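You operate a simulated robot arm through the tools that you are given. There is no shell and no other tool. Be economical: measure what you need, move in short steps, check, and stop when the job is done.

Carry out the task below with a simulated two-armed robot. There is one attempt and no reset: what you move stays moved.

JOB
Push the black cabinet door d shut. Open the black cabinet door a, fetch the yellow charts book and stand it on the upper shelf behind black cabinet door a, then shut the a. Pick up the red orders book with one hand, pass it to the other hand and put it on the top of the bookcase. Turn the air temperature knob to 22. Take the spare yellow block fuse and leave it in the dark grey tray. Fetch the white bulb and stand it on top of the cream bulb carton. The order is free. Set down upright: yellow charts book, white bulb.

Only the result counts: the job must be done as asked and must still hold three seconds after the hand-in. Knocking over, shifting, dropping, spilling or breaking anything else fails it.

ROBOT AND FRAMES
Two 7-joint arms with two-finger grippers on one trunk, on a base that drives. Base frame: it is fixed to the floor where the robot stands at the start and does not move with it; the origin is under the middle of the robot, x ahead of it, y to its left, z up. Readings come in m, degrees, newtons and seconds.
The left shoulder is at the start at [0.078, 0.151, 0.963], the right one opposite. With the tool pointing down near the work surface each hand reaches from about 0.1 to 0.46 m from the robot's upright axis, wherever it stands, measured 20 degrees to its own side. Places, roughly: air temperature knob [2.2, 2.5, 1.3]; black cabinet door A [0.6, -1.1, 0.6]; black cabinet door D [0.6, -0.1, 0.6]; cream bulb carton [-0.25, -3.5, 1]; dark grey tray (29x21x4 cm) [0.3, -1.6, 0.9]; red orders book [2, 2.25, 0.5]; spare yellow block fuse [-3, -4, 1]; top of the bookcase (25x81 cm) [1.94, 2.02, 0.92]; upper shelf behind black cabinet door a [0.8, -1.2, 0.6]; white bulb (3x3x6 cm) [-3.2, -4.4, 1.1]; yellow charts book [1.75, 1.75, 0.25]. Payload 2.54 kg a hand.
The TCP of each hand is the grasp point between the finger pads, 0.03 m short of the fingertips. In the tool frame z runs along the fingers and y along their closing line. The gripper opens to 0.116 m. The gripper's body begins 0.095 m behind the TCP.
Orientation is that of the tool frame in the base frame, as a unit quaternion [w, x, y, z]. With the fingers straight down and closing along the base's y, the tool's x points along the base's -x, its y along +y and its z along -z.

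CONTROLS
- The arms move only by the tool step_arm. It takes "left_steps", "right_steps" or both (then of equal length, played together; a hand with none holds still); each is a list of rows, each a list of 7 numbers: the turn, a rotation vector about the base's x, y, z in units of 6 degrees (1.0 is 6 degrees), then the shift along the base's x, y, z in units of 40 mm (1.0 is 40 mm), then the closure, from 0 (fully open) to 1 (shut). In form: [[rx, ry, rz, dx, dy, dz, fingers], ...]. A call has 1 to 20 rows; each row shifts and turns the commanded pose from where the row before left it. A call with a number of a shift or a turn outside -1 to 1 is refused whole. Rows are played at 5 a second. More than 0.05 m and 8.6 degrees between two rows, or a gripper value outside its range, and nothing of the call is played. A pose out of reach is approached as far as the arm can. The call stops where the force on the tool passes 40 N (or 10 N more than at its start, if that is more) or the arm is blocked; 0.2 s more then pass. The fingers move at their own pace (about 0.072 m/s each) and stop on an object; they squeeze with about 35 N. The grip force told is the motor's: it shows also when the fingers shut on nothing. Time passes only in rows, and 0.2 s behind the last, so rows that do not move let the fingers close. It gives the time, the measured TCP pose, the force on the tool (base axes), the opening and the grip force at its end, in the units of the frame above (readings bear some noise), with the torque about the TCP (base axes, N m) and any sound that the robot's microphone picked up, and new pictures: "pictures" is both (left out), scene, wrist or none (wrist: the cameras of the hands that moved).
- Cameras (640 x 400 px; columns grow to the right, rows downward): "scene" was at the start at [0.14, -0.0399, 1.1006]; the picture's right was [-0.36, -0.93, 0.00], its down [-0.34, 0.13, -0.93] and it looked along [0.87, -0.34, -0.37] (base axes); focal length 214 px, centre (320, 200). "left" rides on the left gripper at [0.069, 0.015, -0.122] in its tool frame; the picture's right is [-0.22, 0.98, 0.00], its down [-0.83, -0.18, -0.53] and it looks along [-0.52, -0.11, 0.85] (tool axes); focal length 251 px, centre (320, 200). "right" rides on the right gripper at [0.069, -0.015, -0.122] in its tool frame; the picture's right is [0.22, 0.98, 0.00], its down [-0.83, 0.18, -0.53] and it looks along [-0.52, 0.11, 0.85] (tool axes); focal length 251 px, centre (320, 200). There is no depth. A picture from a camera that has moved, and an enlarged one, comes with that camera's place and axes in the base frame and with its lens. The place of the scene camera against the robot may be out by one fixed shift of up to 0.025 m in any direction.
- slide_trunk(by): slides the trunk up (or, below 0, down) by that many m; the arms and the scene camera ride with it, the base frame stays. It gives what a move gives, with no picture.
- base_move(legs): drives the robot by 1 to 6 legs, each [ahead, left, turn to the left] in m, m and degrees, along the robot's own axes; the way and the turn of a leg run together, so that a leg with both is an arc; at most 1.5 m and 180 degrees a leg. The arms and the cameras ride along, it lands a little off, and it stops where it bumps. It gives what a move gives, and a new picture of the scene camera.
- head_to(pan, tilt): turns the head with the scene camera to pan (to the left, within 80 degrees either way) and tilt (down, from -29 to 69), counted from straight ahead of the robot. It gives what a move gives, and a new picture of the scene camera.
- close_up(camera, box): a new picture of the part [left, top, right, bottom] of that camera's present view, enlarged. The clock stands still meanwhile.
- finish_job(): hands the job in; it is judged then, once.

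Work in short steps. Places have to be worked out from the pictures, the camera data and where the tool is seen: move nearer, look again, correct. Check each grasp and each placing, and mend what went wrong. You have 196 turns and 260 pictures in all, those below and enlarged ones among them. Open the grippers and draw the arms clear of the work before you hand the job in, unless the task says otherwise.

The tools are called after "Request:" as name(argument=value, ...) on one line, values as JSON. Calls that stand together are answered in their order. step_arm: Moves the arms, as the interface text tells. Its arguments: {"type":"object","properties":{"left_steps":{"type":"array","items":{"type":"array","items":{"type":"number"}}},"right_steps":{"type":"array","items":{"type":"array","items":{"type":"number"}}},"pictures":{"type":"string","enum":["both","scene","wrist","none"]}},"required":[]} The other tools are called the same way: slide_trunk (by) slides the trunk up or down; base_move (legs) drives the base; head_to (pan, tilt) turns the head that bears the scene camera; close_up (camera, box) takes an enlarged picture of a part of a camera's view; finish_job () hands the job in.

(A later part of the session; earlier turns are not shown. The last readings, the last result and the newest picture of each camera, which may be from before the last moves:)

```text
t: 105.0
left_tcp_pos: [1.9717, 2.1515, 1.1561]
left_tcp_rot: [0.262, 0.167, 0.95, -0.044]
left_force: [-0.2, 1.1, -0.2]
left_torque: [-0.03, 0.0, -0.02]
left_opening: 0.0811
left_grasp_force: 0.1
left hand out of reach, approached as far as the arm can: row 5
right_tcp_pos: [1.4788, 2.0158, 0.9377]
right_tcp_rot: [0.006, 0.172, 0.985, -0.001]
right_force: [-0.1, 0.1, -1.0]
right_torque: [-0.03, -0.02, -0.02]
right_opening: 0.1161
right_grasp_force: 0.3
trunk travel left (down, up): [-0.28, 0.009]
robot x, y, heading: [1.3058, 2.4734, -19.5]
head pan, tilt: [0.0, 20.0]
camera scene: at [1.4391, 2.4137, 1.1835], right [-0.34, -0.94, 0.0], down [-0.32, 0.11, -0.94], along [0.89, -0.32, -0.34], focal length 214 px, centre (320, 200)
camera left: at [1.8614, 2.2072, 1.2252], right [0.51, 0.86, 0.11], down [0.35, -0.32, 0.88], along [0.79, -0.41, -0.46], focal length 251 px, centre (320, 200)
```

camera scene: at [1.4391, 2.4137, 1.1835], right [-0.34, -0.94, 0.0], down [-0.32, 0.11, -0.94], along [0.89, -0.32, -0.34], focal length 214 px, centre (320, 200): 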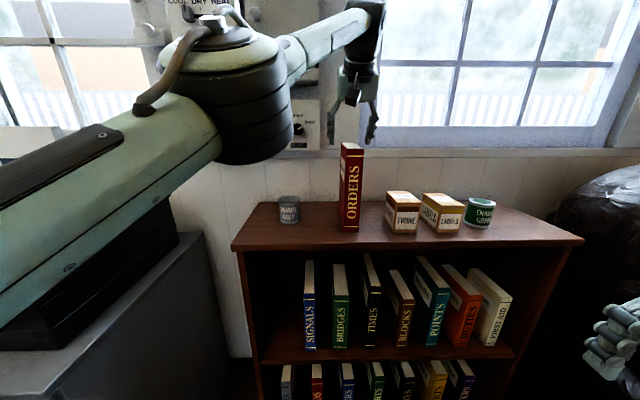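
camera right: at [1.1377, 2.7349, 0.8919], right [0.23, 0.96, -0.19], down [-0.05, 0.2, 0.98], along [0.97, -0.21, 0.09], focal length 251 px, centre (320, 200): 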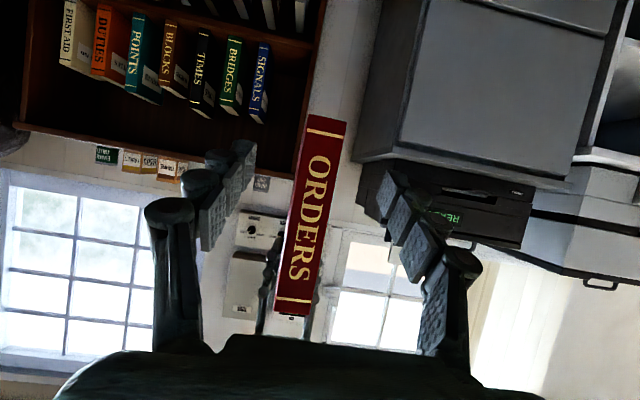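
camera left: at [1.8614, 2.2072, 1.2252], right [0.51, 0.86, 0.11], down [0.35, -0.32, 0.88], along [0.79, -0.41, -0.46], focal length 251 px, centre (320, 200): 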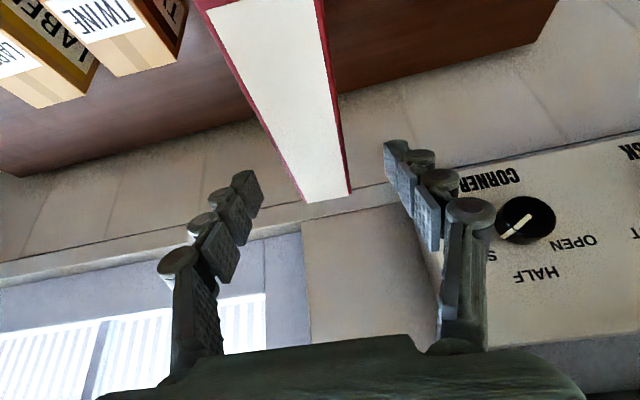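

ORDERS stands well. I back off and look at the air-conditioner panel.

Request:
base_move(legs=[[-0.35, 0.2, 0]])

Request:
head_to(pan=10, tilt=-5)

```text
t: 107.6
left_tcp_pos: [1.7023, 2.4611, 1.1543]
left_tcp_rot: [0.262, 0.168, 0.949, -0.044]
left_force: [-0.6, -0.9, 0.5]
left_torque: [0.03, -0.02, -0.01]
left_opening: 0.0816
left_grasp_force: 0.0
right_tcp_pos: [1.21, 2.3275, 0.9391]
right_tcp_rot: [0.007, 0.173, 0.985, 0.0]
right_force: [0.2, 0.0, -0.6]
right_torque: [0.05, 0.0, 0.01]
right_opening: 0.116
right_grasp_force: 0.0
trunk travel left (down, up): [-0.28, 0.009]
robot x, y, heading: [1.0346, 2.7874, -19.6]
head pan, tilt: [0.0, 20.0]
camera scene: at [1.1711, 2.7251, 1.1835], right [-0.34, -0.94, 0.0], down [-0.32, 0.12, -0.94], along [0.88, -0.32, -0.34], focal length 214 px, centre (320, 200)
```

scene: 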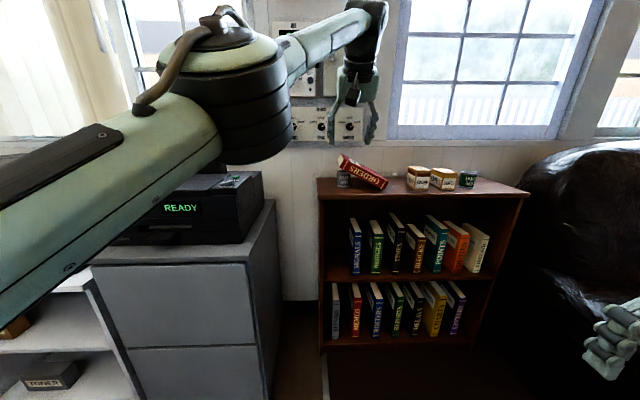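

```text
t: 108.5
left_tcp_pos: [1.7039, 2.4602, 1.1536]
left_tcp_rot: [0.262, 0.168, 0.949, -0.044]
left_force: [0.1, 0.2, 0.7]
left_torque: [0.01, 0.02, -0.03]
left_opening: 0.0814
left_grasp_force: 0.1
right_tcp_pos: [1.2092, 2.327, 0.9381]
right_tcp_rot: [0.008, 0.174, 0.985, 0.001]
right_force: [0.1, -0.9, -0.4]
right_torque: [0.0, -0.01, -0.01]
right_opening: 0.1161
right_grasp_force: 0.1
trunk travel left (down, up): [-0.28, 0.009]
robot x, y, heading: [1.0322, 2.7862, -19.6]
head pan, tilt: [10.0, -5.0]
camera scene: at [1.17, 2.7414, 1.2234], right [-0.17, -0.99, 0.0], down [0.09, -0.01, -1.0], along [0.98, -0.17, 0.09], focal length 214 px, centre (320, 200)
```

scene: 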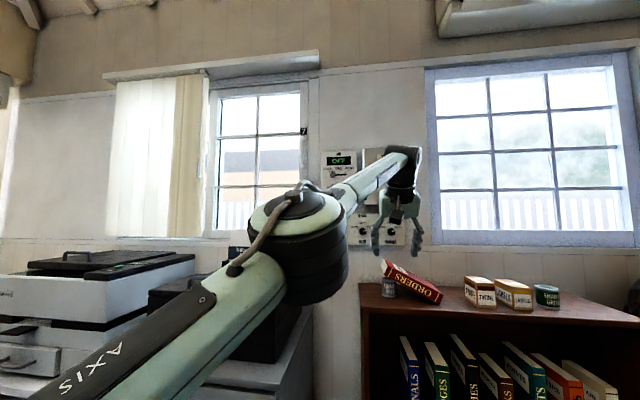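

My diagonal retreat tipped the book onto the grey tin, since the base leg combined the two motions. I take a closer look.

Request:
close_up(camera="scene", box=[340, 230, 580, 350])

Request:
close_up(camera="left", box=[0, 0, 640, 400])

```text
2.67 times, centred on (460, 290) of scene
camera zoom: at [1.17, 2.7414, 1.2234], right [-0.17, -0.99, 0.0], down [0.09, -0.01, -1.0], along [0.98, -0.17, 0.09], focal length 572 px, centre (-53, -40)
```

zoom: 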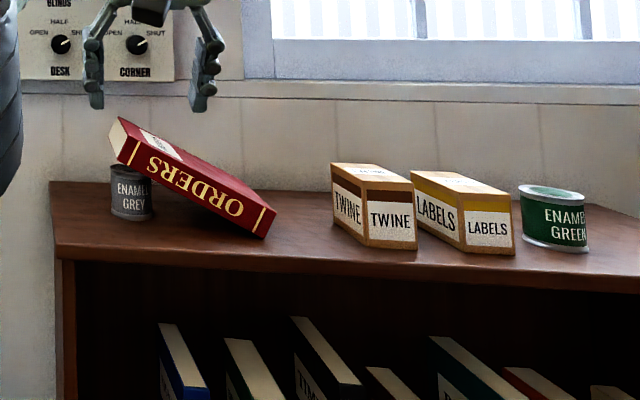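

```text
1.00 times, centred on (320, 200) of left (not enlarged: the box is as wide or as high as the picture)
camera zoom: at [1.5932, 2.5168, 1.2247], right [0.51, 0.85, 0.11], down [0.35, -0.32, 0.88], along [0.79, -0.41, -0.46], focal length 251 px, centre (320, 200)
```

zoom: 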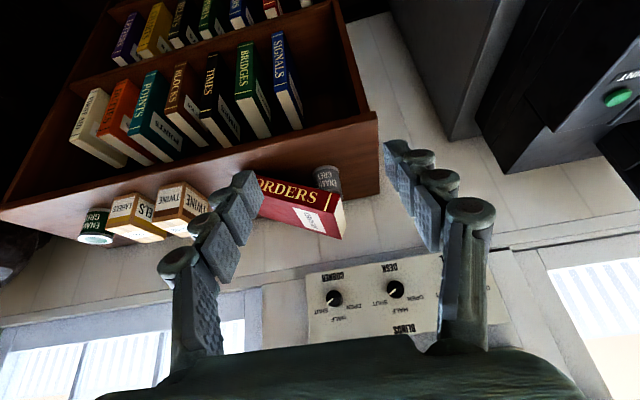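

The tin is still upright and measures unmoved within about 1 cm. I'll re-grip the book by its spine with the right hand rolled to match its tilt, lift it off and stand it up again. First I retract the left and point the right hand forward.

Request:
step_arm(left_steps=[[0.14, 0.393, 0, -0.604, 0.725, 0, 0.3], [0.14, 0.393, 0, -0.604, 0.725, 0, 0.3], [0.14, 0.393, 0, -0.604, 0.725, 0, 0.3], [0.14, 0.393, 0, -0.604, 0.725, 0, 0.3], [0.14, 0.393, 0, -0.604, 0.725, 0, 0], [0.14, 0.393, 0, -0.604, 0.725, 0, 0], [0.14, 0.393, 0, -0.604, 0.725, 0, 0], [0.14, 0.393, 0, -0.604, 0.725, 0, 0], [0.14, 0.393, 0, -0.604, 0.725, 0, 0], [0.14, 0.393, 0, -0.604, 0.725, 0, 0], [0.14, 0.393, 0, -0.604, 0.725, 0, 0], [0.14, 0.393, 0, -0.604, 0.725, 0, 0]], pictures="none")

Request:
step_arm(right_steps=[[-0.336, -0.942, 0, 0.66, 0.17, 0.07, 0.4], [-0.336, -0.942, 0, 0.66, 0.17, 0.07, 0.4], [-0.336, -0.942, 0, 0.66, 0.17, 0.07, 0.4], [-0.336, -0.942, 0, 0.66, 0.17, 0.07, 0.4], [-0.336, -0.942, 0, 0.66, 0.17, 0.07, 0.4], [-0.336, -0.942, 0, 0.66, 0.17, 0.07, 0.4], [-0.336, -0.942, 0, 0.66, 0.17, 0.07, 0.4], [-0.336, -0.942, 0, 0.66, 0.17, 0.07, 0.4], [-0.336, -0.942, 0, 0.66, 0.17, 0.07, 0.4], [-0.336, -0.942, 0, 0.66, 0.17, 0.07, 0.4], [-0.336, -0.942, 0, 0.66, 0.17, 0.07, 0.4], [-0.336, -0.942, 0, 0.66, 0.17, 0.07, 0.4], [-0.336, -0.942, 0, 0.66, 0.17, 0.07, 0.4], [-0.336, -0.942, 0, 0.66, 0.17, 0.07, 0.4], [-0.336, -0.942, 0, 0.66, 0.17, 0.07, 0.4]], pictures="none")

Request:
step_arm(right_steps=[[-0.933, 0.332, 0, 0, 0, 0, 0.48], [-0.933, 0.332, 0, 0, 0, 0, 0.48], [-0.933, 0.332, 0, 0, 0, 0, 0.48], [-0.933, 0.332, 0, 0, 0, 0, 0.48], [-0.933, 0.332, 0, 0, 0, 0, 0.48], [-0.933, 0.332, 0, 0, 0, 0, 0.48], [-0.933, 0.332, 0, 0, 0, 0, 0.48], [-0.933, 0.332, 0, 0, 0, 0, 0.48], [-0.933, 0.332, 0, 0, 0, 0, 0.48], [-0.933, 0.332, 0, 0, 0, 0, 0.48], [-0.933, 0.332, 0, 0, 0, 0, 0.48]], pictures="both")

```text
t: 111.1
left_tcp_pos: [1.415, 2.8096, 1.1564]
left_tcp_rot: [0.006, 0.174, 0.985, -0.002]
left_force: [-0.7, -0.6, -0.3]
left_torque: [-0.01, 0.0, 0.0]
left_opening: 0.1157
left_grasp_force: 0.1
right_tcp_pos: [1.2097, 2.3279, 0.9381]
right_tcp_rot: [0.007, 0.173, 0.985, 0.0]
right_force: [-0.4, 0.2, 0.5]
right_torque: [-0.01, -0.03, 0.0]
right_opening: 0.1161
right_grasp_force: 0.1
trunk travel left (down, up): [-0.28, 0.009]
robot x, y, heading: [1.0338, 2.7862, -19.8]
head pan, tilt: [10.0, -5.0]
```

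```text
t: 114.3
left_tcp_pos: [1.4152, 2.809, 1.1558]
left_tcp_rot: [0.006, 0.174, 0.985, -0.001]
left_force: [0.7, -0.5, 0.1]
left_torque: [0.0, 0.01, -0.04]
left_opening: 0.116
left_grasp_force: 0.0
right_tcp_pos: [1.5239, 2.4088, 0.9716]
right_tcp_rot: [0.585, 0.139, 0.793, -0.099]
right_force: [0.5, -0.2, 0.2]
right_torque: [0.01, 0.02, -0.02]
right_opening: 0.0695
right_grasp_force: 0.1
right hand out of reach, approached as far as the arm can: row 13, 14, 15
trunk travel left (down, up): [-0.28, 0.009]
robot x, y, heading: [1.0332, 2.784, -20.2]
head pan, tilt: [10.0, -5.0]
```

```text
t: 116.7
left_tcp_pos: [1.4158, 2.8084, 1.1565]
left_tcp_rot: [0.006, 0.174, 0.985, -0.001]
left_force: [-0.1, -0.6, 0.2]
left_torque: [-0.02, -0.02, -0.02]
left_opening: 0.1161
left_grasp_force: 0.1
right_tcp_pos: [1.5253, 2.4086, 0.9723]
right_tcp_rot: [0.418, -0.2, 0.723, -0.512]
right_force: [-0.1, 0.4, 0.1]
right_torque: [0.01, 0.01, 0.0]
right_opening: 0.0605
right_grasp_force: 0.1
trunk travel left (down, up): [-0.28, 0.009]
robot x, y, heading: [1.0315, 2.7848, -19.9]
head pan, tilt: [10.0, -5.0]
camera scene: at [1.1701, 2.7416, 1.2234], right [-0.17, -0.99, 0.0], down [0.09, -0.01, -1.0], along [0.98, -0.17, 0.09], focal length 214 px, centre (320, 200)
camera right: at [1.3851, 2.4235, 0.9734], right [0.01, 0.23, -0.97], down [0.07, 0.97, 0.23], along [1.0, -0.07, 0.0], focal length 251 px, centre (320, 200)
```

scene: 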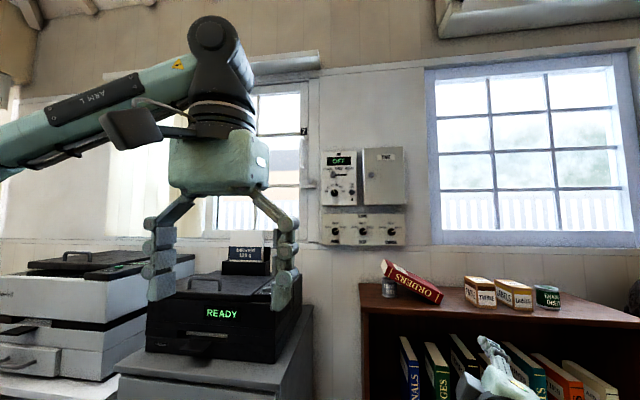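
right: 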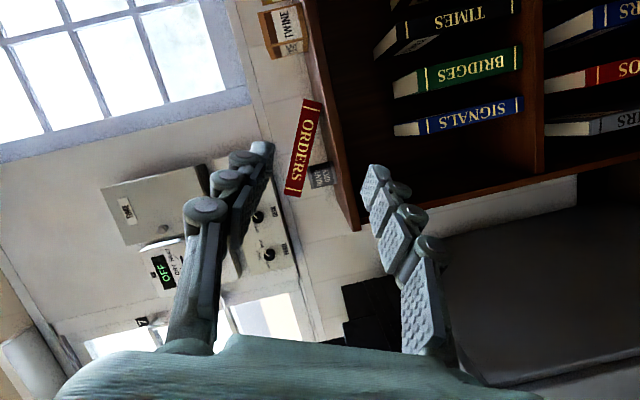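

The hand's closing axis matches the book's tilt, and its 16° offset lies in the book's own plane, so that's fine. The book centre is confirmed at L 2.77, z 0.98. I drive forward 0.35 m and look.

Request:
base_move(legs=[[0.35, 0, 0]])

Request:
close_up(camera="right", box=[0, 0, 640, 400])

```text
t: 118.9
left_tcp_pos: [1.7351, 2.6926, 1.1554]
left_tcp_rot: [0.006, 0.175, 0.985, -0.001]
left_force: [0.4, -0.1, 0.0]
left_torque: [0.01, 0.03, 0.0]
left_opening: 0.116
left_grasp_force: 0.0
right_tcp_pos: [1.8456, 2.2922, 0.9709]
right_tcp_rot: [0.418, -0.199, 0.724, -0.512]
right_force: [0.2, 0.1, -1.4]
right_torque: [-0.03, 0.02, 0.0]
right_opening: 0.0603
right_grasp_force: 0.2
trunk travel left (down, up): [-0.28, 0.009]
robot x, y, heading: [1.3536, 2.6706, -19.8]
head pan, tilt: [10.0, -5.0]
camera scene: at [1.4909, 2.6252, 1.2233], right [-0.17, -0.98, 0.0], down [0.09, -0.01, -1.0], along [0.98, -0.17, 0.09], focal length 214 px, centre (320, 200)
```

scene: 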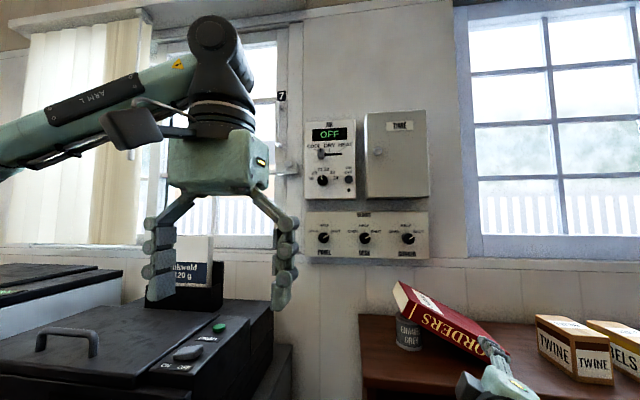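

```text
1.00 times, centred on (320, 200) of right (not enlarged: the box is as wide or as high as the picture)
camera zoom: at [1.7055, 2.307, 0.9732], right [0.02, 0.23, -0.97], down [0.07, 0.97, 0.23], along [1.0, -0.07, 0.0], focal length 251 px, centre (320, 200)
```

zoom: 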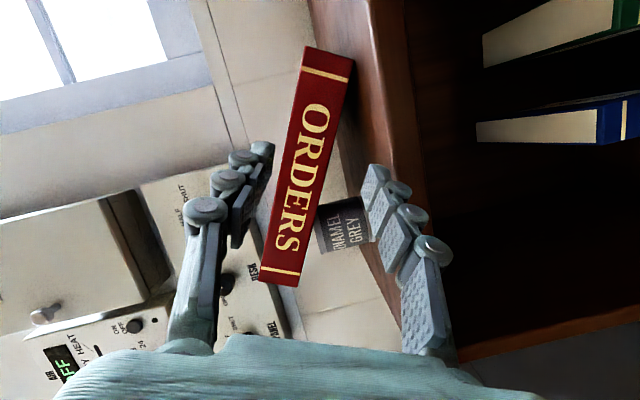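

Book is 1.1 cm higher than the finger centre, and the spine is about 7 cm beyond the TCP. I raise slightly, retract the left hand from over the printer, and advance.

Request:
step_arm(right_steps=[[0, 0, 0, 0, -0.05, 0.28, 0.45], [0, 0, 0, 0, 0, 0, 0.45], [0, 0, 0, 0, 0, 0, 0.45]], left_steps=[[0, 0, 0, -0.9, 0.32, 0, 0], [0, 0, 0, -0.9, 0.32, 0, 0], [0, 0, 0, -0.9, 0.32, 0, 0]], pictures="none")

Request:
base_move(legs=[[0.06, 0, 0]])

Request:
close_up(camera="right", box=[0, 0, 640, 400])

```text
t: 119.7
left_tcp_pos: [1.6274, 2.7329, 1.1563]
left_tcp_rot: [0.006, 0.174, 0.985, -0.001]
left_force: [-0.7, 0.4, -0.3]
left_torque: [0.02, 0.0, 0.01]
left_opening: 0.1161
left_grasp_force: 0.0
right_tcp_pos: [1.8452, 2.2898, 0.9819]
right_tcp_rot: [0.418, -0.198, 0.723, -0.513]
right_force: [0.7, 0.0, -1.3]
right_torque: [-0.01, 0.0, -0.02]
right_opening: 0.0639
right_grasp_force: 0.0
trunk travel left (down, up): [-0.28, 0.009]
robot x, y, heading: [1.3565, 2.6691, -19.5]
head pan, tilt: [10.0, -5.0]
```

```text
t: 120.7
left_tcp_pos: [1.684, 2.7115, 1.1569]
left_tcp_rot: [0.006, 0.175, 0.985, -0.001]
left_force: [1.2, -0.5, 0.1]
left_torque: [0.0, 0.05, 0.02]
left_opening: 0.1161
left_grasp_force: 0.0
right_tcp_pos: [1.9011, 2.2688, 0.9823]
right_tcp_rot: [0.418, -0.198, 0.723, -0.512]
right_force: [0.3, 0.1, 0.3]
right_torque: [0.0, -0.03, -0.01]
right_opening: 0.0637
right_grasp_force: 0.0
trunk travel left (down, up): [-0.28, 0.009]
robot x, y, heading: [1.4107, 2.6494, -20.1]
head pan, tilt: [10.0, -5.0]
camera scene: at [1.5472, 2.6046, 1.2233], right [-0.17, -0.98, 0.0], down [0.08, -0.01, -1.0], along [0.98, -0.17, 0.09], focal length 214 px, centre (320, 200)
```

scene: 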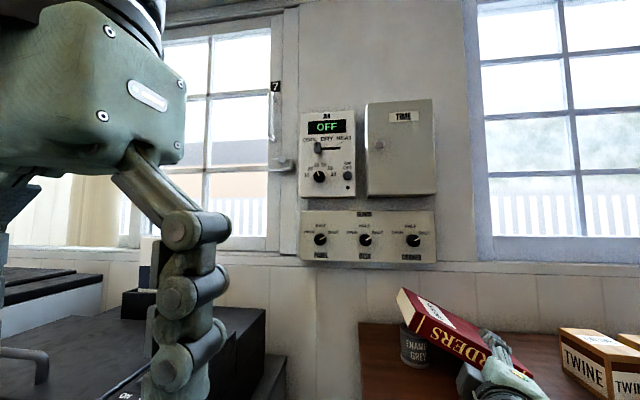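

```text
1.00 times, centred on (320, 200) of right (not enlarged: the box is as wide or as high as the picture)
camera zoom: at [1.7616, 2.2845, 0.9842], right [0.02, 0.23, -0.97], down [0.07, 0.97, 0.24], along [1.0, -0.07, 0.0], focal length 251 px, centre (320, 200)
```

zoom: 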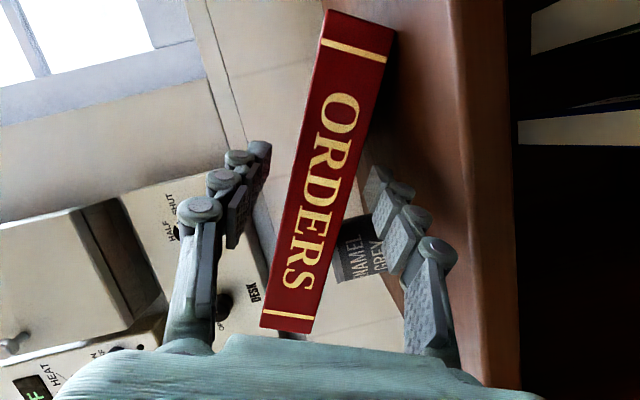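

The fingers now straddle the spine, centred. I advance 3.5 cm more and close.

Request:
base_move(legs=[[0.035, 0, 0]])

Request:
step_arm(right_steps=[[0, 0, 0, 0, 0, 0, 0.6], [0, 0, 0, 0, 0, 0, 0.7], [0, 0, 0, 0, 0, 0, 1], [0, 0, 0, 0, 0, 0, 1]], pictures="wrist")

```text
t: 121.7
left_tcp_pos: [1.7068, 2.7028, 1.1564]
left_tcp_rot: [0.005, 0.171, 0.985, -0.002]
left_force: [-1.2, -0.7, 0.2]
left_torque: [-0.01, -0.08, 0.01]
left_opening: 0.1163
left_grasp_force: 0.0
right_tcp_pos: [1.9261, 2.2636, 0.9825]
right_tcp_rot: [0.42, -0.2, 0.723, -0.511]
right_force: [-0.3, -0.2, -0.3]
right_torque: [0.05, 0.01, -0.03]
right_opening: 0.0639
right_grasp_force: 0.1
trunk travel left (down, up): [-0.28, 0.009]
robot x, y, heading: [1.4323, 2.6362, -19.8]
head pan, tilt: [10.0, -5.0]
stopped in leg 1: the robot was blocked; the commanded pose is now the measured one
camera scene: at [1.5689, 2.5957, 1.2236], right [-0.17, -0.99, 0.0], down [0.09, -0.01, -1.0], along [0.98, -0.17, 0.09], focal length 214 px, centre (320, 200)
```

scene: 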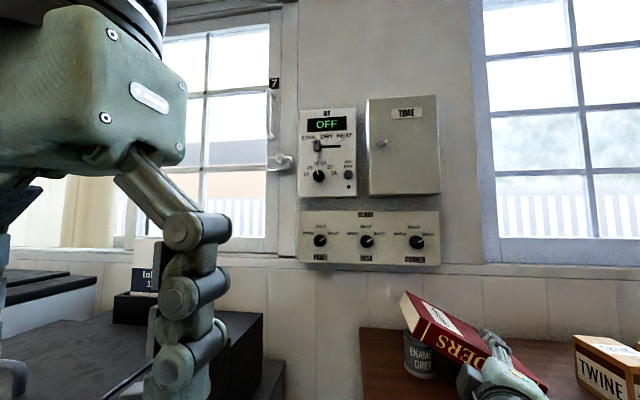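

```text
t: 122.7
left_tcp_pos: [1.7072, 2.7022, 1.1563]
left_tcp_rot: [0.005, 0.171, 0.985, -0.001]
left_force: [1.1, 0.5, 0.0]
left_torque: [-0.02, -0.01, -0.02]
left_opening: 0.1159
left_grasp_force: 0.0
right_tcp_pos: [1.9267, 2.2622, 0.9819]
right_tcp_rot: [0.419, -0.2, 0.723, -0.511]
right_force: [-1.1, -1.5, 0.8]
right_torque: [0.29, 0.12, -0.02]
right_opening: 0.0395
right_grasp_force: 35.1
trunk travel left (down, up): [-0.28, 0.009]
robot x, y, heading: [1.4341, 2.6398, -19.8]
head pan, tilt: [10.0, -5.0]
camera right: at [1.7867, 2.2763, 0.984], right [0.01, 0.24, -0.97], down [0.06, 0.97, 0.24], along [1.0, -0.06, 0.0], focal length 251 px, centre (320, 200)
```

right: 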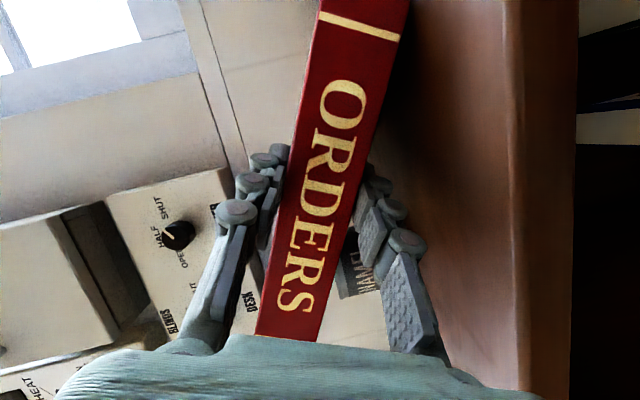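

Firm grip. The base touched the grey cabinet and stopped, so I know its extent now. I lift the book 10 cm, then roll it upright.

Request:
step_arm(right_steps=[[0, 0, 0, 0, 0, 0.6, 1], [0, 0, 0, 0, 0, 0.9, 1], [0, 0, 0, 0, 0, 1, 1], [0, 0, 0, 0, 0, 0, 1]], pictures="none")

Request:
step_arm(right_steps=[[0.932, -0.334, 0, 0, 0, 0, 1], [0.932, -0.334, 0, 0, 0, 0, 1], [0.932, -0.334, 0, 0, 0, 0, 1], [0.932, -0.334, 0, 0, 0, 0, 1], [0.932, -0.334, 0, 0, 0, 0, 1], [0.932, -0.334, 0, 0, 0, 0, 1], [0.932, -0.334, 0, 0, 0, 0, 1], [0.932, -0.334, 0, 0, 0, 0, 1], [0.932, -0.334, 0, 0, 0, 0, 1], [0.932, -0.334, 0, 0, 0, 0, 1], [0.932, -0.334, 0, 0, 0, 0, 1]], pictures="wrist")

Request:
head_to(pan=-5, tilt=20)

```text
t: 123.7
left_tcp_pos: [1.7064, 2.704, 1.1554]
left_tcp_rot: [0.004, 0.172, 0.985, -0.001]
left_force: [1.0, -0.8, 0.7]
left_torque: [-0.01, 0.01, 0.02]
left_opening: 0.1161
left_grasp_force: 0.0
right_tcp_pos: [1.9258, 2.2623, 1.08]
right_tcp_rot: [0.418, -0.201, 0.724, -0.511]
right_force: [-0.2, 0.1, -7.3]
right_torque: [0.09, 0.46, -0.03]
right_opening: 0.0395
right_grasp_force: 35.4
trunk travel left (down, up): [-0.28, 0.009]
robot x, y, heading: [1.4373, 2.6349, -19.8]
head pan, tilt: [10.0, -5.0]
```

```text
t: 126.0
left_tcp_pos: [1.7082, 2.7022, 1.1548]
left_tcp_rot: [0.004, 0.172, 0.985, -0.001]
left_force: [0.7, 0.8, -0.5]
left_torque: [0.02, 0.01, 0.0]
left_opening: 0.1158
left_grasp_force: 0.1
right_tcp_pos: [1.9278, 2.2616, 1.0827]
right_tcp_rot: [0.586, 0.139, 0.792, -0.099]
right_force: [-0.7, -0.7, -7.9]
right_torque: [0.2, 0.5, 0.0]
right_opening: 0.0393
right_grasp_force: 34.6
trunk travel left (down, up): [-0.28, 0.009]
robot x, y, heading: [1.4342, 2.6416, -19.7]
head pan, tilt: [10.0, -5.0]
camera right: at [1.7939, 2.2942, 1.0526], right [0.27, 0.94, -0.2], down [-0.19, 0.25, 0.95], along [0.94, -0.22, 0.25], focal length 251 px, centre (320, 200)
```

right: 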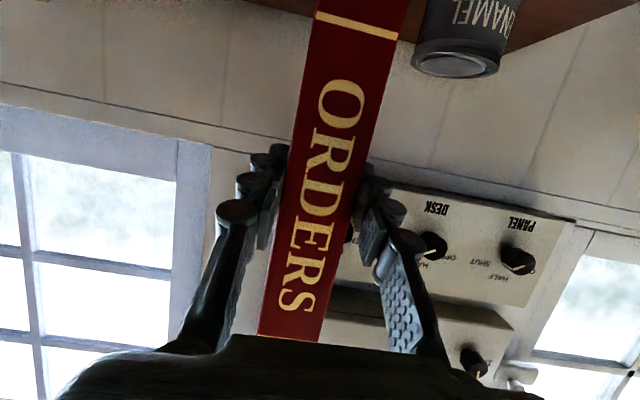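

```text
t: 126.9
left_tcp_pos: [1.7075, 2.7029, 1.1547]
left_tcp_rot: [0.004, 0.171, 0.985, -0.001]
left_force: [3.2, -0.2, -1.1]
left_torque: [0.11, 0.47, 0.14]
left_opening: 0.1161
left_grasp_force: 0.1
right_tcp_pos: [1.928, 2.2625, 1.082]
right_tcp_rot: [0.585, 0.138, 0.793, -0.099]
right_force: [0.8, -0.2, -7.8]
right_torque: [0.15, 0.49, -0.02]
right_opening: 0.0393
right_grasp_force: 35.9
trunk travel left (down, up): [-0.28, 0.009]
robot x, y, heading: [1.4341, 2.6378, -19.6]
head pan, tilt: [-5.0, 20.0]
camera scene: at [1.5692, 2.5713, 1.1841], right [-0.41, -0.91, 0.0], down [-0.3, 0.14, -0.94], along [0.86, -0.39, -0.33], focal length 214 px, centre (320, 200)
```

scene: 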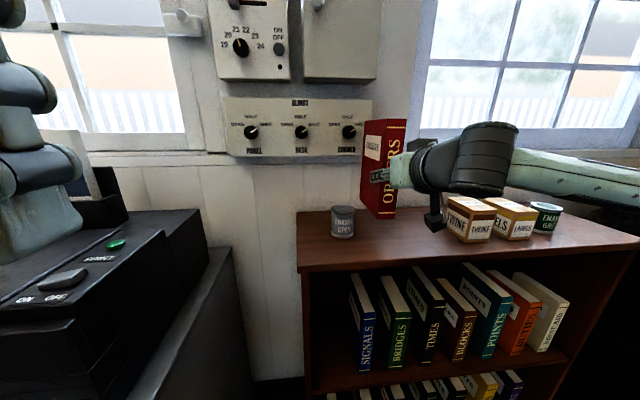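

The book is upright again and the tin is undisturbed. I shift it 8 cm right and lower it.

Request:
step_arm(right_steps=[[0, 0, 0, -0.22, -0.64, 0, 1], [0, 0, 0, -0.22, -0.64, 0, 1], [0, 0, 0, -0.22, -0.64, 0, 1], [0, 0, 0, 0, 0, -0.5, 1], [0, 0, 0, 0, 0, -0.5, 1], [0, 0, 0, 0, 0, -0.2, 1]], pictures="scene")

```text
t: 128.3
left_tcp_pos: [1.7075, 2.7026, 1.1554]
left_tcp_rot: [0.003, 0.171, 0.985, 0.0]
left_force: [5.4, -0.1, -1.2]
left_torque: [0.02, 0.73, 0.13]
left_opening: 0.1159
left_grasp_force: 0.1
right_tcp_pos: [1.9009, 2.1854, 1.0337]
right_tcp_rot: [0.587, 0.137, 0.792, -0.099]
right_force: [-0.4, 0.6, -7.7]
right_torque: [0.18, 0.48, -0.02]
right_opening: 0.0392
right_grasp_force: 35.6
trunk travel left (down, up): [-0.28, 0.009]
robot x, y, heading: [1.4344, 2.6403, -19.6]
head pan, tilt: [-5.0, 20.0]
camera scene: at [1.5692, 2.5711, 1.1842], right [-0.41, -0.91, 0.0], down [-0.3, 0.14, -0.94], along [0.86, -0.39, -0.33], focal length 214 px, centre (320, 200)
```

scene: 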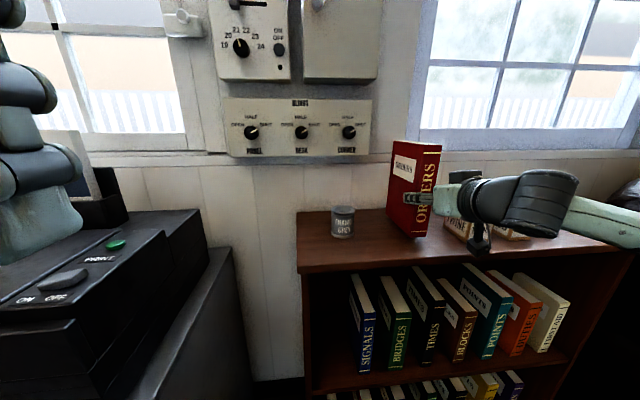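

Request:
step_arm(right_steps=[[0, 0, 0, 0, 0, -0.15, 1], [0, 0, 0, 0, 0, -0.12, 1], [0, 0, 0, 0, 0, -0.1, 1], [0, 0, 0, 0, 0, -0.1, 1]], pictures="none")

Request:
close_up(camera="left", box=[0, 0, 640, 400])

```text
t: 129.3
left_tcp_pos: [1.7068, 2.7028, 1.1558]
left_tcp_rot: [0.005, 0.171, 0.985, -0.001]
left_force: [4.4, 0.0, -1.2]
left_torque: [0.14, 0.6, 0.15]
left_opening: 0.1162
left_grasp_force: 0.0
right_tcp_pos: [1.8999, 2.1851, 1.0174]
right_tcp_rot: [0.589, 0.137, 0.79, -0.1]
right_force: [-1.5, -0.5, 0.7]
right_torque: [-0.35, -0.42, -0.09]
right_opening: 0.0395
right_grasp_force: 34.7
trunk travel left (down, up): [-0.28, 0.009]
robot x, y, heading: [1.4335, 2.6389, -19.5]
head pan, tilt: [-5.0, 20.0]
```

```text
1.00 times, centred on (320, 200) of left (not enlarged: the box is as wide or as high as the picture)
camera zoom: at [1.6445, 2.7413, 1.2781], right [0.53, 0.85, 0.0], down [0.71, -0.45, 0.54], along [0.46, -0.29, -0.84], focal length 251 px, centre (320, 200)
```

zoom: 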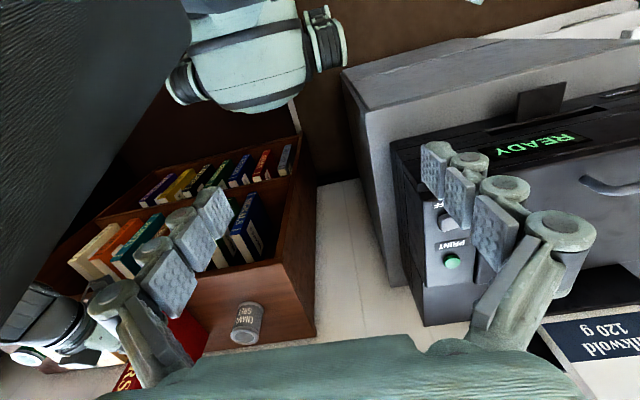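

The surface is carrying the book now. I open the fingers a little and back straight out with the base only.

Request:
step_arm(right_steps=[[0, 0, 0, 0, 0, -0.06, 1], [0, 0, 0, 0, 0, 0, 0.6], [0, 0, 0, 0, 0, 0, 0.45], [0, 0, 0, 0, 0, 0, 0.4], [0, 0, 0, 0, 0, 0, 0.4]], pictures="both")

```text
t: 130.5
left_tcp_pos: [1.7075, 2.7031, 1.1555]
left_tcp_rot: [0.005, 0.171, 0.985, 0.0]
left_force: [3.5, -1.4, -2.3]
left_torque: [0.18, 0.4, 0.13]
left_opening: 0.1161
left_grasp_force: 0.0
right_tcp_pos: [1.9005, 2.1853, 1.0122]
right_tcp_rot: [0.587, 0.138, 0.792, -0.1]
right_force: [-0.5, -0.5, -0.2]
right_torque: [0.03, 0.02, 0.0]
right_opening: 0.0697
right_grasp_force: 0.1
trunk travel left (down, up): [-0.28, 0.009]
robot x, y, heading: [1.4337, 2.6381, -19.8]
head pan, tilt: [-5.0, 20.0]
camera scene: at [1.5686, 2.5718, 1.1843], right [-0.41, -0.91, 0.0], down [-0.3, 0.14, -0.94], along [0.86, -0.39, -0.33], focal length 214 px, centre (320, 200)
camera right: at [1.7665, 2.2173, 0.9829], right [0.27, 0.94, -0.2], down [-0.19, 0.26, 0.95], along [0.94, -0.21, 0.25], focal length 251 px, centre (320, 200)
```

scene: 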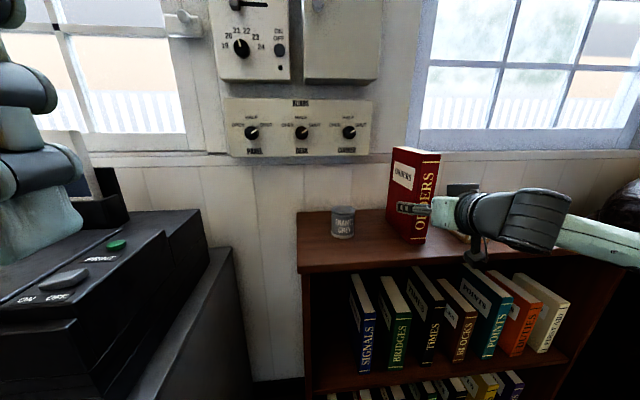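
right: 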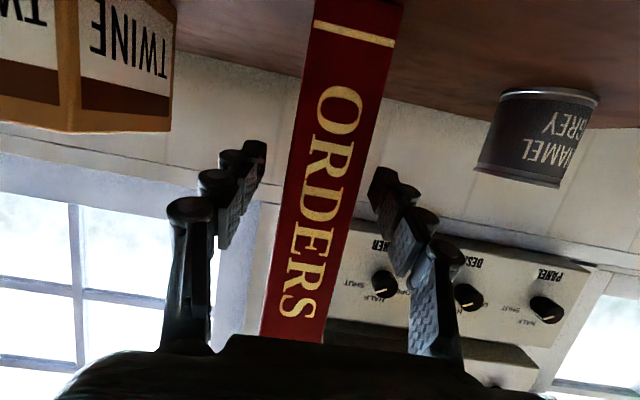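

Book stands freely with clear finger gaps. I reverse straight back.

Request:
base_move(legs=[[-0.2, 0, 0]])

Request:
head_to(pan=0, tilt=5)

Request:
close_up(camera="scene", box=[220, 60, 420, 200])

```text
t: 132.1
left_tcp_pos: [1.518, 2.7705, 1.1568]
left_tcp_rot: [0.005, 0.172, 0.985, -0.002]
left_force: [3.3, -0.5, -1.2]
left_torque: [0.16, 0.4, 0.08]
left_opening: 0.1161
left_grasp_force: 0.0
right_tcp_pos: [1.7113, 2.2532, 1.0123]
right_tcp_rot: [0.587, 0.137, 0.792, -0.099]
right_force: [-0.2, 0.3, 1.3]
right_torque: [-0.01, 0.02, 0.01]
right_opening: 0.0696
right_grasp_force: 0.0
trunk travel left (down, up): [-0.28, 0.009]
robot x, y, heading: [1.2457, 2.7035, -19.7]
head pan, tilt: [-5.0, 20.0]
camera scene: at [1.379, 2.6393, 1.1844], right [-0.41, -0.91, 0.0], down [-0.3, 0.14, -0.94], along [0.86, -0.39, -0.33], focal length 214 px, centre (320, 200)
```

scene: 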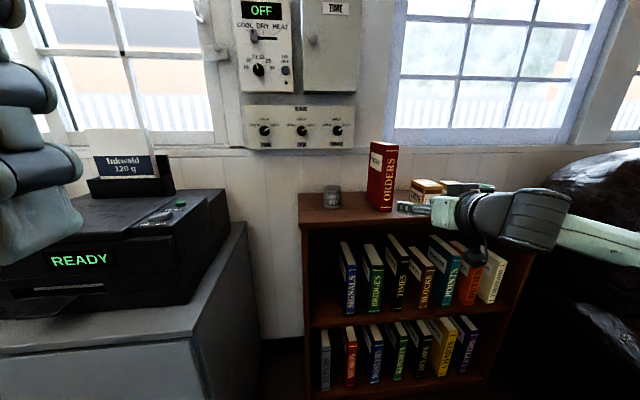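

```text
t: 132.9
left_tcp_pos: [1.5182, 2.7702, 1.1557]
left_tcp_rot: [0.005, 0.17, 0.985, 0.0]
left_force: [-0.2, -0.7, 0.8]
left_torque: [-0.01, -0.01, -0.02]
left_opening: 0.1158
left_grasp_force: 0.1
right_tcp_pos: [1.7123, 2.2521, 1.0125]
right_tcp_rot: [0.586, 0.137, 0.792, -0.099]
right_force: [0.2, -0.2, 0.2]
right_torque: [0.02, -0.02, 0.04]
right_opening: 0.0698
right_grasp_force: 0.1
trunk travel left (down, up): [-0.28, 0.009]
robot x, y, heading: [1.2432, 2.7062, -19.5]
head pan, tilt: [0.0, 5.0]
camera scene: at [1.3811, 2.6465, 1.2077], right [-0.34, -0.94, 0.0], down [-0.08, 0.03, -1.0], along [0.94, -0.33, -0.09], focal length 214 px, centre (320, 200)
```

scene: 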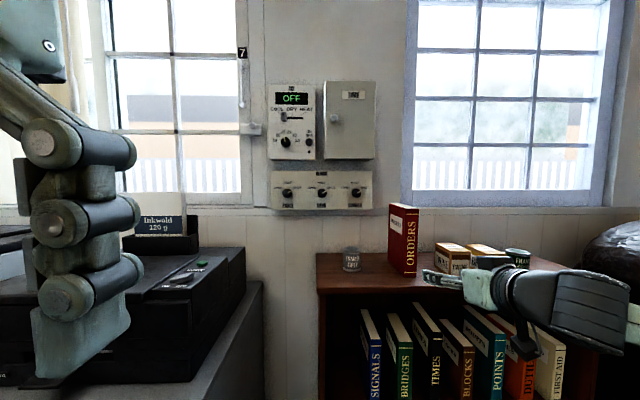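

```text
2.86 times, centred on (320, 130) of scene
camera zoom: at [1.3811, 2.6465, 1.2077], right [-0.34, -0.94, 0.0], down [-0.08, 0.03, -1.0], along [0.94, -0.33, -0.09], focal length 613 px, centre (320, 400)
```

zoom: 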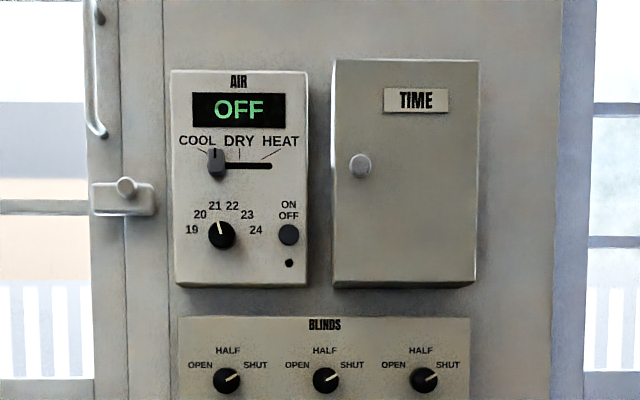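

The AIR dial reads 21 and needs about +32° clockwise to 22. The knob is near F 1.24, L 3.08, z 1.35. I raise the right hand to that height and level it while shifting the base left.

Request:
step_arm(right_steps=[[0, 0, 0, 0, 0, 0.94, 0.5], [0, 0, 0, 0, 0, 0.94, 0.5], [0, 0, 0, 0, 0, 0.94, 0.5], [0, 0, 0, 0, 0, 0.94, 0.5], [0, 0, 0, 0, 0, 0.94, 0.5], [0, 0, 0, 0, 0, 0.94, 0.5], [0, 0, 0, 0, 0, 0.94, 0.5], [0, 0, 0, 0, 0, 0.94, 0.5], [0, 0, 0, 0, 0, 0.94, 0.5], [-0.32, -0.9, 0, 0, 0, 0, 0.5], [-0.32, -0.9, 0, 0, 0, 0, 0.5], [-0.28, -0.79, 0, 0, 0, 0, 0.5], [0, 0, 0, 0, 0, 0, 0.5]], pictures="none")

Request:
base_move(legs=[[0, 0.25, 0]])

Request:
close_up(camera="right", box=[0, 0, 640, 400])

```text
t: 135.7
left_tcp_pos: [1.5188, 2.7704, 1.1559]
left_tcp_rot: [0.005, 0.171, 0.985, 0.0]
left_force: [0.5, 0.3, -0.8]
left_torque: [-0.04, -0.02, 0.01]
left_opening: 0.116
left_grasp_force: 0.0
right_tcp_pos: [1.7122, 2.2512, 1.3506]
right_tcp_rot: [0.695, 0.122, 0.699, -0.118]
right_force: [-0.5, 0.6, 0.2]
right_torque: [0.02, 0.01, 0.01]
right_opening: 0.0578
right_grasp_force: 0.0
trunk travel left (down, up): [-0.28, 0.009]
robot x, y, heading: [1.2474, 2.7052, -19.9]
head pan, tilt: [0.0, 5.0]
```

```text
t: 138.8
left_tcp_pos: [1.6025, 3.008, 1.1551]
left_tcp_rot: [0.005, 0.169, 0.986, -0.001]
left_force: [-0.1, 0.0, -0.1]
left_torque: [0.0, -0.01, -0.01]
left_opening: 0.1159
left_grasp_force: 0.0
right_tcp_pos: [1.7983, 2.4916, 1.3504]
right_tcp_rot: [0.694, 0.121, 0.7, -0.117]
right_force: [0.4, 0.7, 1.1]
right_torque: [0.0, -0.02, -0.01]
right_opening: 0.0582
right_grasp_force: 0.0
trunk travel left (down, up): [-0.28, 0.009]
robot x, y, heading: [1.3283, 2.9462, -19.3]
head pan, tilt: [0.0, 5.0]
camera scene: at [1.4657, 2.8855, 1.2078], right [-0.33, -0.94, 0.0], down [-0.08, 0.03, -1.0], along [0.94, -0.33, -0.09], focal length 214 px, centre (320, 200)
```

scene: 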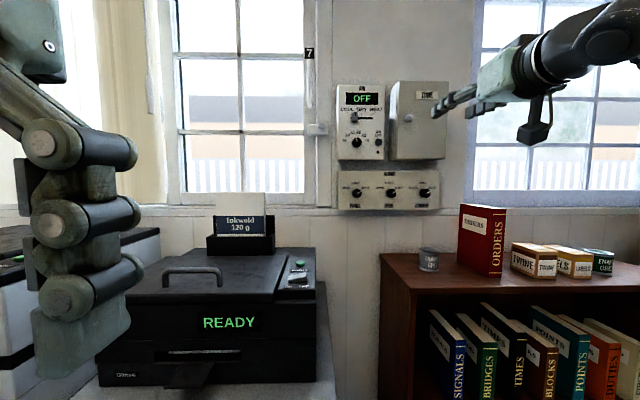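

```text
1.00 times, centred on (320, 200) of right (not enlarged: the box is as wide or as high as the picture)
camera zoom: at [1.6767, 2.5192, 1.2834], right [0.32, 0.92, -0.21], down [-0.44, 0.34, 0.83], along [0.84, -0.17, 0.51], focal length 251 px, centre (320, 200)
```

zoom: 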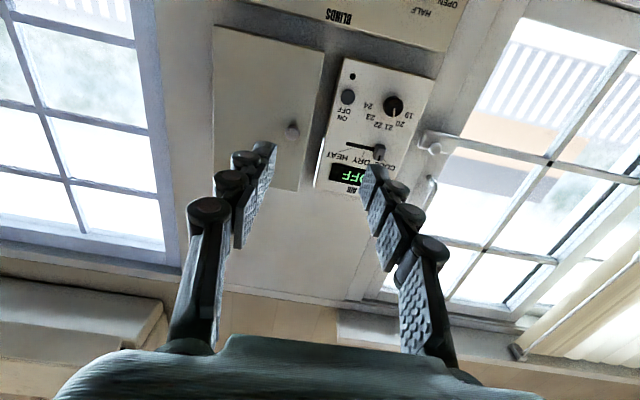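

Knob localised consistently at L≈3.077, z≈1.346, F≈1.23. I shift the hand left 13.5 cm and drive forward 0.15 m, then look again.

Request:
step_arm(right_steps=[[0, 0, 0, 0.28, 0.8, 0, 0.5], [0, 0, 0, 0.28, 0.8, 0, 0.5], [0, 0, 0, 0.28, 0.8, 0, 0.5], [0, 0, 0, 0.28, 0.8, -0.1, 0.5]], pictures="none")

Request:
base_move(legs=[[0.15, 0, 0]])

Request:
close_up(camera="right", box=[0, 0, 640, 400])

```text
t: 139.8
left_tcp_pos: [1.6034, 3.0095, 1.156]
left_tcp_rot: [0.004, 0.17, 0.985, -0.002]
left_force: [0.1, 0.3, -0.1]
left_torque: [-0.03, 0.01, -0.02]
left_opening: 0.1161
left_grasp_force: 0.1
right_tcp_pos: [1.8434, 2.6226, 1.3467]
right_tcp_rot: [0.694, 0.12, 0.701, -0.116]
right_force: [-0.1, 0.4, -0.6]
right_torque: [0.01, -0.01, -0.02]
right_opening: 0.0581
right_grasp_force: 0.1
trunk travel left (down, up): [-0.28, 0.009]
robot x, y, heading: [1.3307, 2.9415, -19.4]
head pan, tilt: [0.0, 5.0]
```

```text
t: 141.1
left_tcp_pos: [1.7412, 2.9609, 1.1556]
left_tcp_rot: [0.004, 0.17, 0.985, 0.001]
left_force: [0.4, -0.3, -1.0]
left_torque: [-0.01, 0.06, 0.01]
left_opening: 0.1158
left_grasp_force: 0.1
right_tcp_pos: [1.9837, 2.5732, 1.3469]
right_tcp_rot: [0.694, 0.12, 0.7, -0.116]
right_force: [0.8, 0.8, -0.9]
right_torque: [-0.01, -0.01, 0.03]
right_opening: 0.0581
right_grasp_force: 0.0
trunk travel left (down, up): [-0.28, 0.009]
robot x, y, heading: [1.4689, 2.8935, -19.3]
head pan, tilt: [0.0, 5.0]
camera scene: at [1.605, 2.8366, 1.2076], right [-0.33, -0.94, 0.0], down [-0.08, 0.03, -1.0], along [0.94, -0.33, -0.09], focal length 214 px, centre (320, 200)
```

scene: 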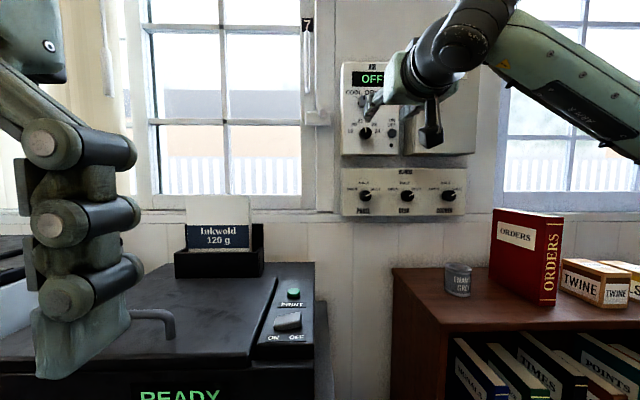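

```text
1.00 times, centred on (320, 200) of right (not enlarged: the box is as wide or as high as the picture)
camera zoom: at [1.8628, 2.5992, 1.2792], right [0.32, 0.92, -0.21], down [-0.44, 0.34, 0.83], along [0.84, -0.17, 0.51], focal length 251 px, centre (320, 200)
```

zoom: 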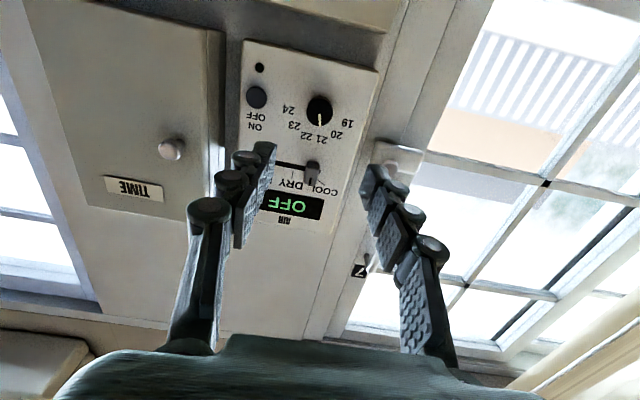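

Perfectly lined up. I advance 15 cm with the arm and check again.

Request:
step_arm(right_steps=[[0, 0, 0, 0.88, -0.31, 0, 0.5], [0, 0, 0, 0.88, -0.31, 0, 0.5], [0, 0, 0, 0.88, -0.31, 0, 0.5], [0, 0, 0, 0.88, -0.31, 0, 0.5]], pictures="wrist")

```text
t: 142.1
left_tcp_pos: [1.7419, 2.9609, 1.1552]
left_tcp_rot: [0.004, 0.169, 0.986, 0.0]
left_force: [0.2, 0.4, 0.8]
left_torque: [0.02, 0.01, -0.02]
left_opening: 0.1162
left_grasp_force: 0.0
right_tcp_pos: [2.1244, 2.524, 1.3478]
right_tcp_rot: [0.694, 0.12, 0.7, -0.117]
right_force: [-0.2, 0.2, 0.1]
right_torque: [-0.05, 0.01, -0.01]
right_opening: 0.0579
right_grasp_force: 0.1
trunk travel left (down, up): [-0.28, 0.009]
robot x, y, heading: [1.466, 2.8967, -19.6]
head pan, tilt: [0.0, 5.0]
camera right: at [2.0039, 2.5508, 1.2807], right [0.32, 0.92, -0.21], down [-0.44, 0.34, 0.83], along [0.84, -0.17, 0.51], focal length 251 px, centre (320, 200)
```

right: 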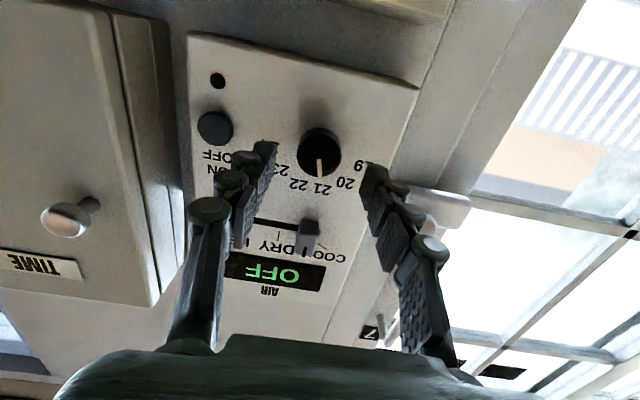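

Knob front triangulates to F≈1.235, and the fingertips are at 1.212. I advance 3.5 cm and close on it.

Request:
step_arm(right_steps=[[0, 0, 0, 0.4, -0.14, -0.05, 0.5], [0, 0, 0, 0.43, -0.15, 0, 0.5], [0, 0, 0, 0, 0, 0, 0.5]], pictures="wrist")

```text
t: 142.9
left_tcp_pos: [1.7399, 2.9604, 1.1562]
left_tcp_rot: [0.005, 0.171, 0.985, -0.001]
left_force: [-0.2, 0.1, 0.1]
left_torque: [0.0, 0.01, 0.02]
left_opening: 0.1159
left_grasp_force: 0.0
right_tcp_pos: [2.1558, 2.512, 1.345]
right_tcp_rot: [0.694, 0.12, 0.7, -0.116]
right_force: [-0.6, 0.6, -0.6]
right_torque: [0.0, 0.01, 0.01]
right_opening: 0.0578
right_grasp_force: 0.1
trunk travel left (down, up): [-0.28, 0.009]
robot x, y, heading: [1.4658, 2.895, -19.3]
head pan, tilt: [0.0, 5.0]
camera right: at [2.0354, 2.5385, 1.2775], right [0.32, 0.92, -0.21], down [-0.44, 0.34, 0.83], along [0.84, -0.17, 0.51], focal length 251 px, centre (320, 200)
```

right: 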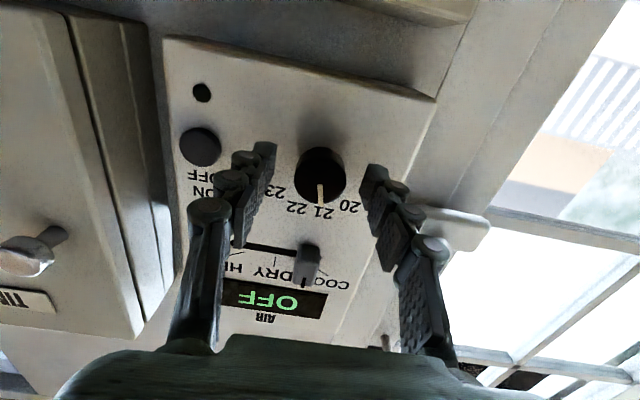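

Request:
step_arm(right_steps=[[0, 0, 0, 0.25, -0.085, 0, 0.5], [0, 0, 0, 0, 0, 0, 0.8], [0, 0, 0, 0, 0, 0, 1], [0, 0, 0, 0, 0, 0, 1]], pictures="wrist")

```text
t: 143.9
left_tcp_pos: [1.7415, 2.9608, 1.1547]
left_tcp_rot: [0.005, 0.17, 0.985, -0.001]
left_force: [-1.3, 0.0, -0.8]
left_torque: [0.02, -0.05, 0.04]
left_opening: 0.1158
left_grasp_force: 0.1
right_tcp_pos: [2.1662, 2.5097, 1.3438]
right_tcp_rot: [0.694, 0.12, 0.701, -0.116]
right_force: [1.9, 1.6, 0.2]
right_torque: [0.02, 0.03, 0.09]
right_opening: 0.0326
right_grasp_force: 44.9
trunk travel left (down, up): [-0.28, 0.009]
robot x, y, heading: [1.4704, 2.8951, -19.4]
head pan, tilt: [0.0, 5.0]
camera right: at [2.0466, 2.536, 1.2776], right [0.32, 0.92, -0.21], down [-0.44, 0.34, 0.83], along [0.84, -0.17, 0.51], focal length 251 px, centre (320, 200)
```

right: 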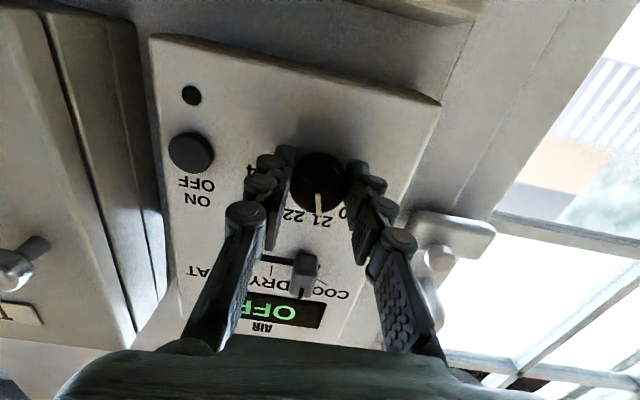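

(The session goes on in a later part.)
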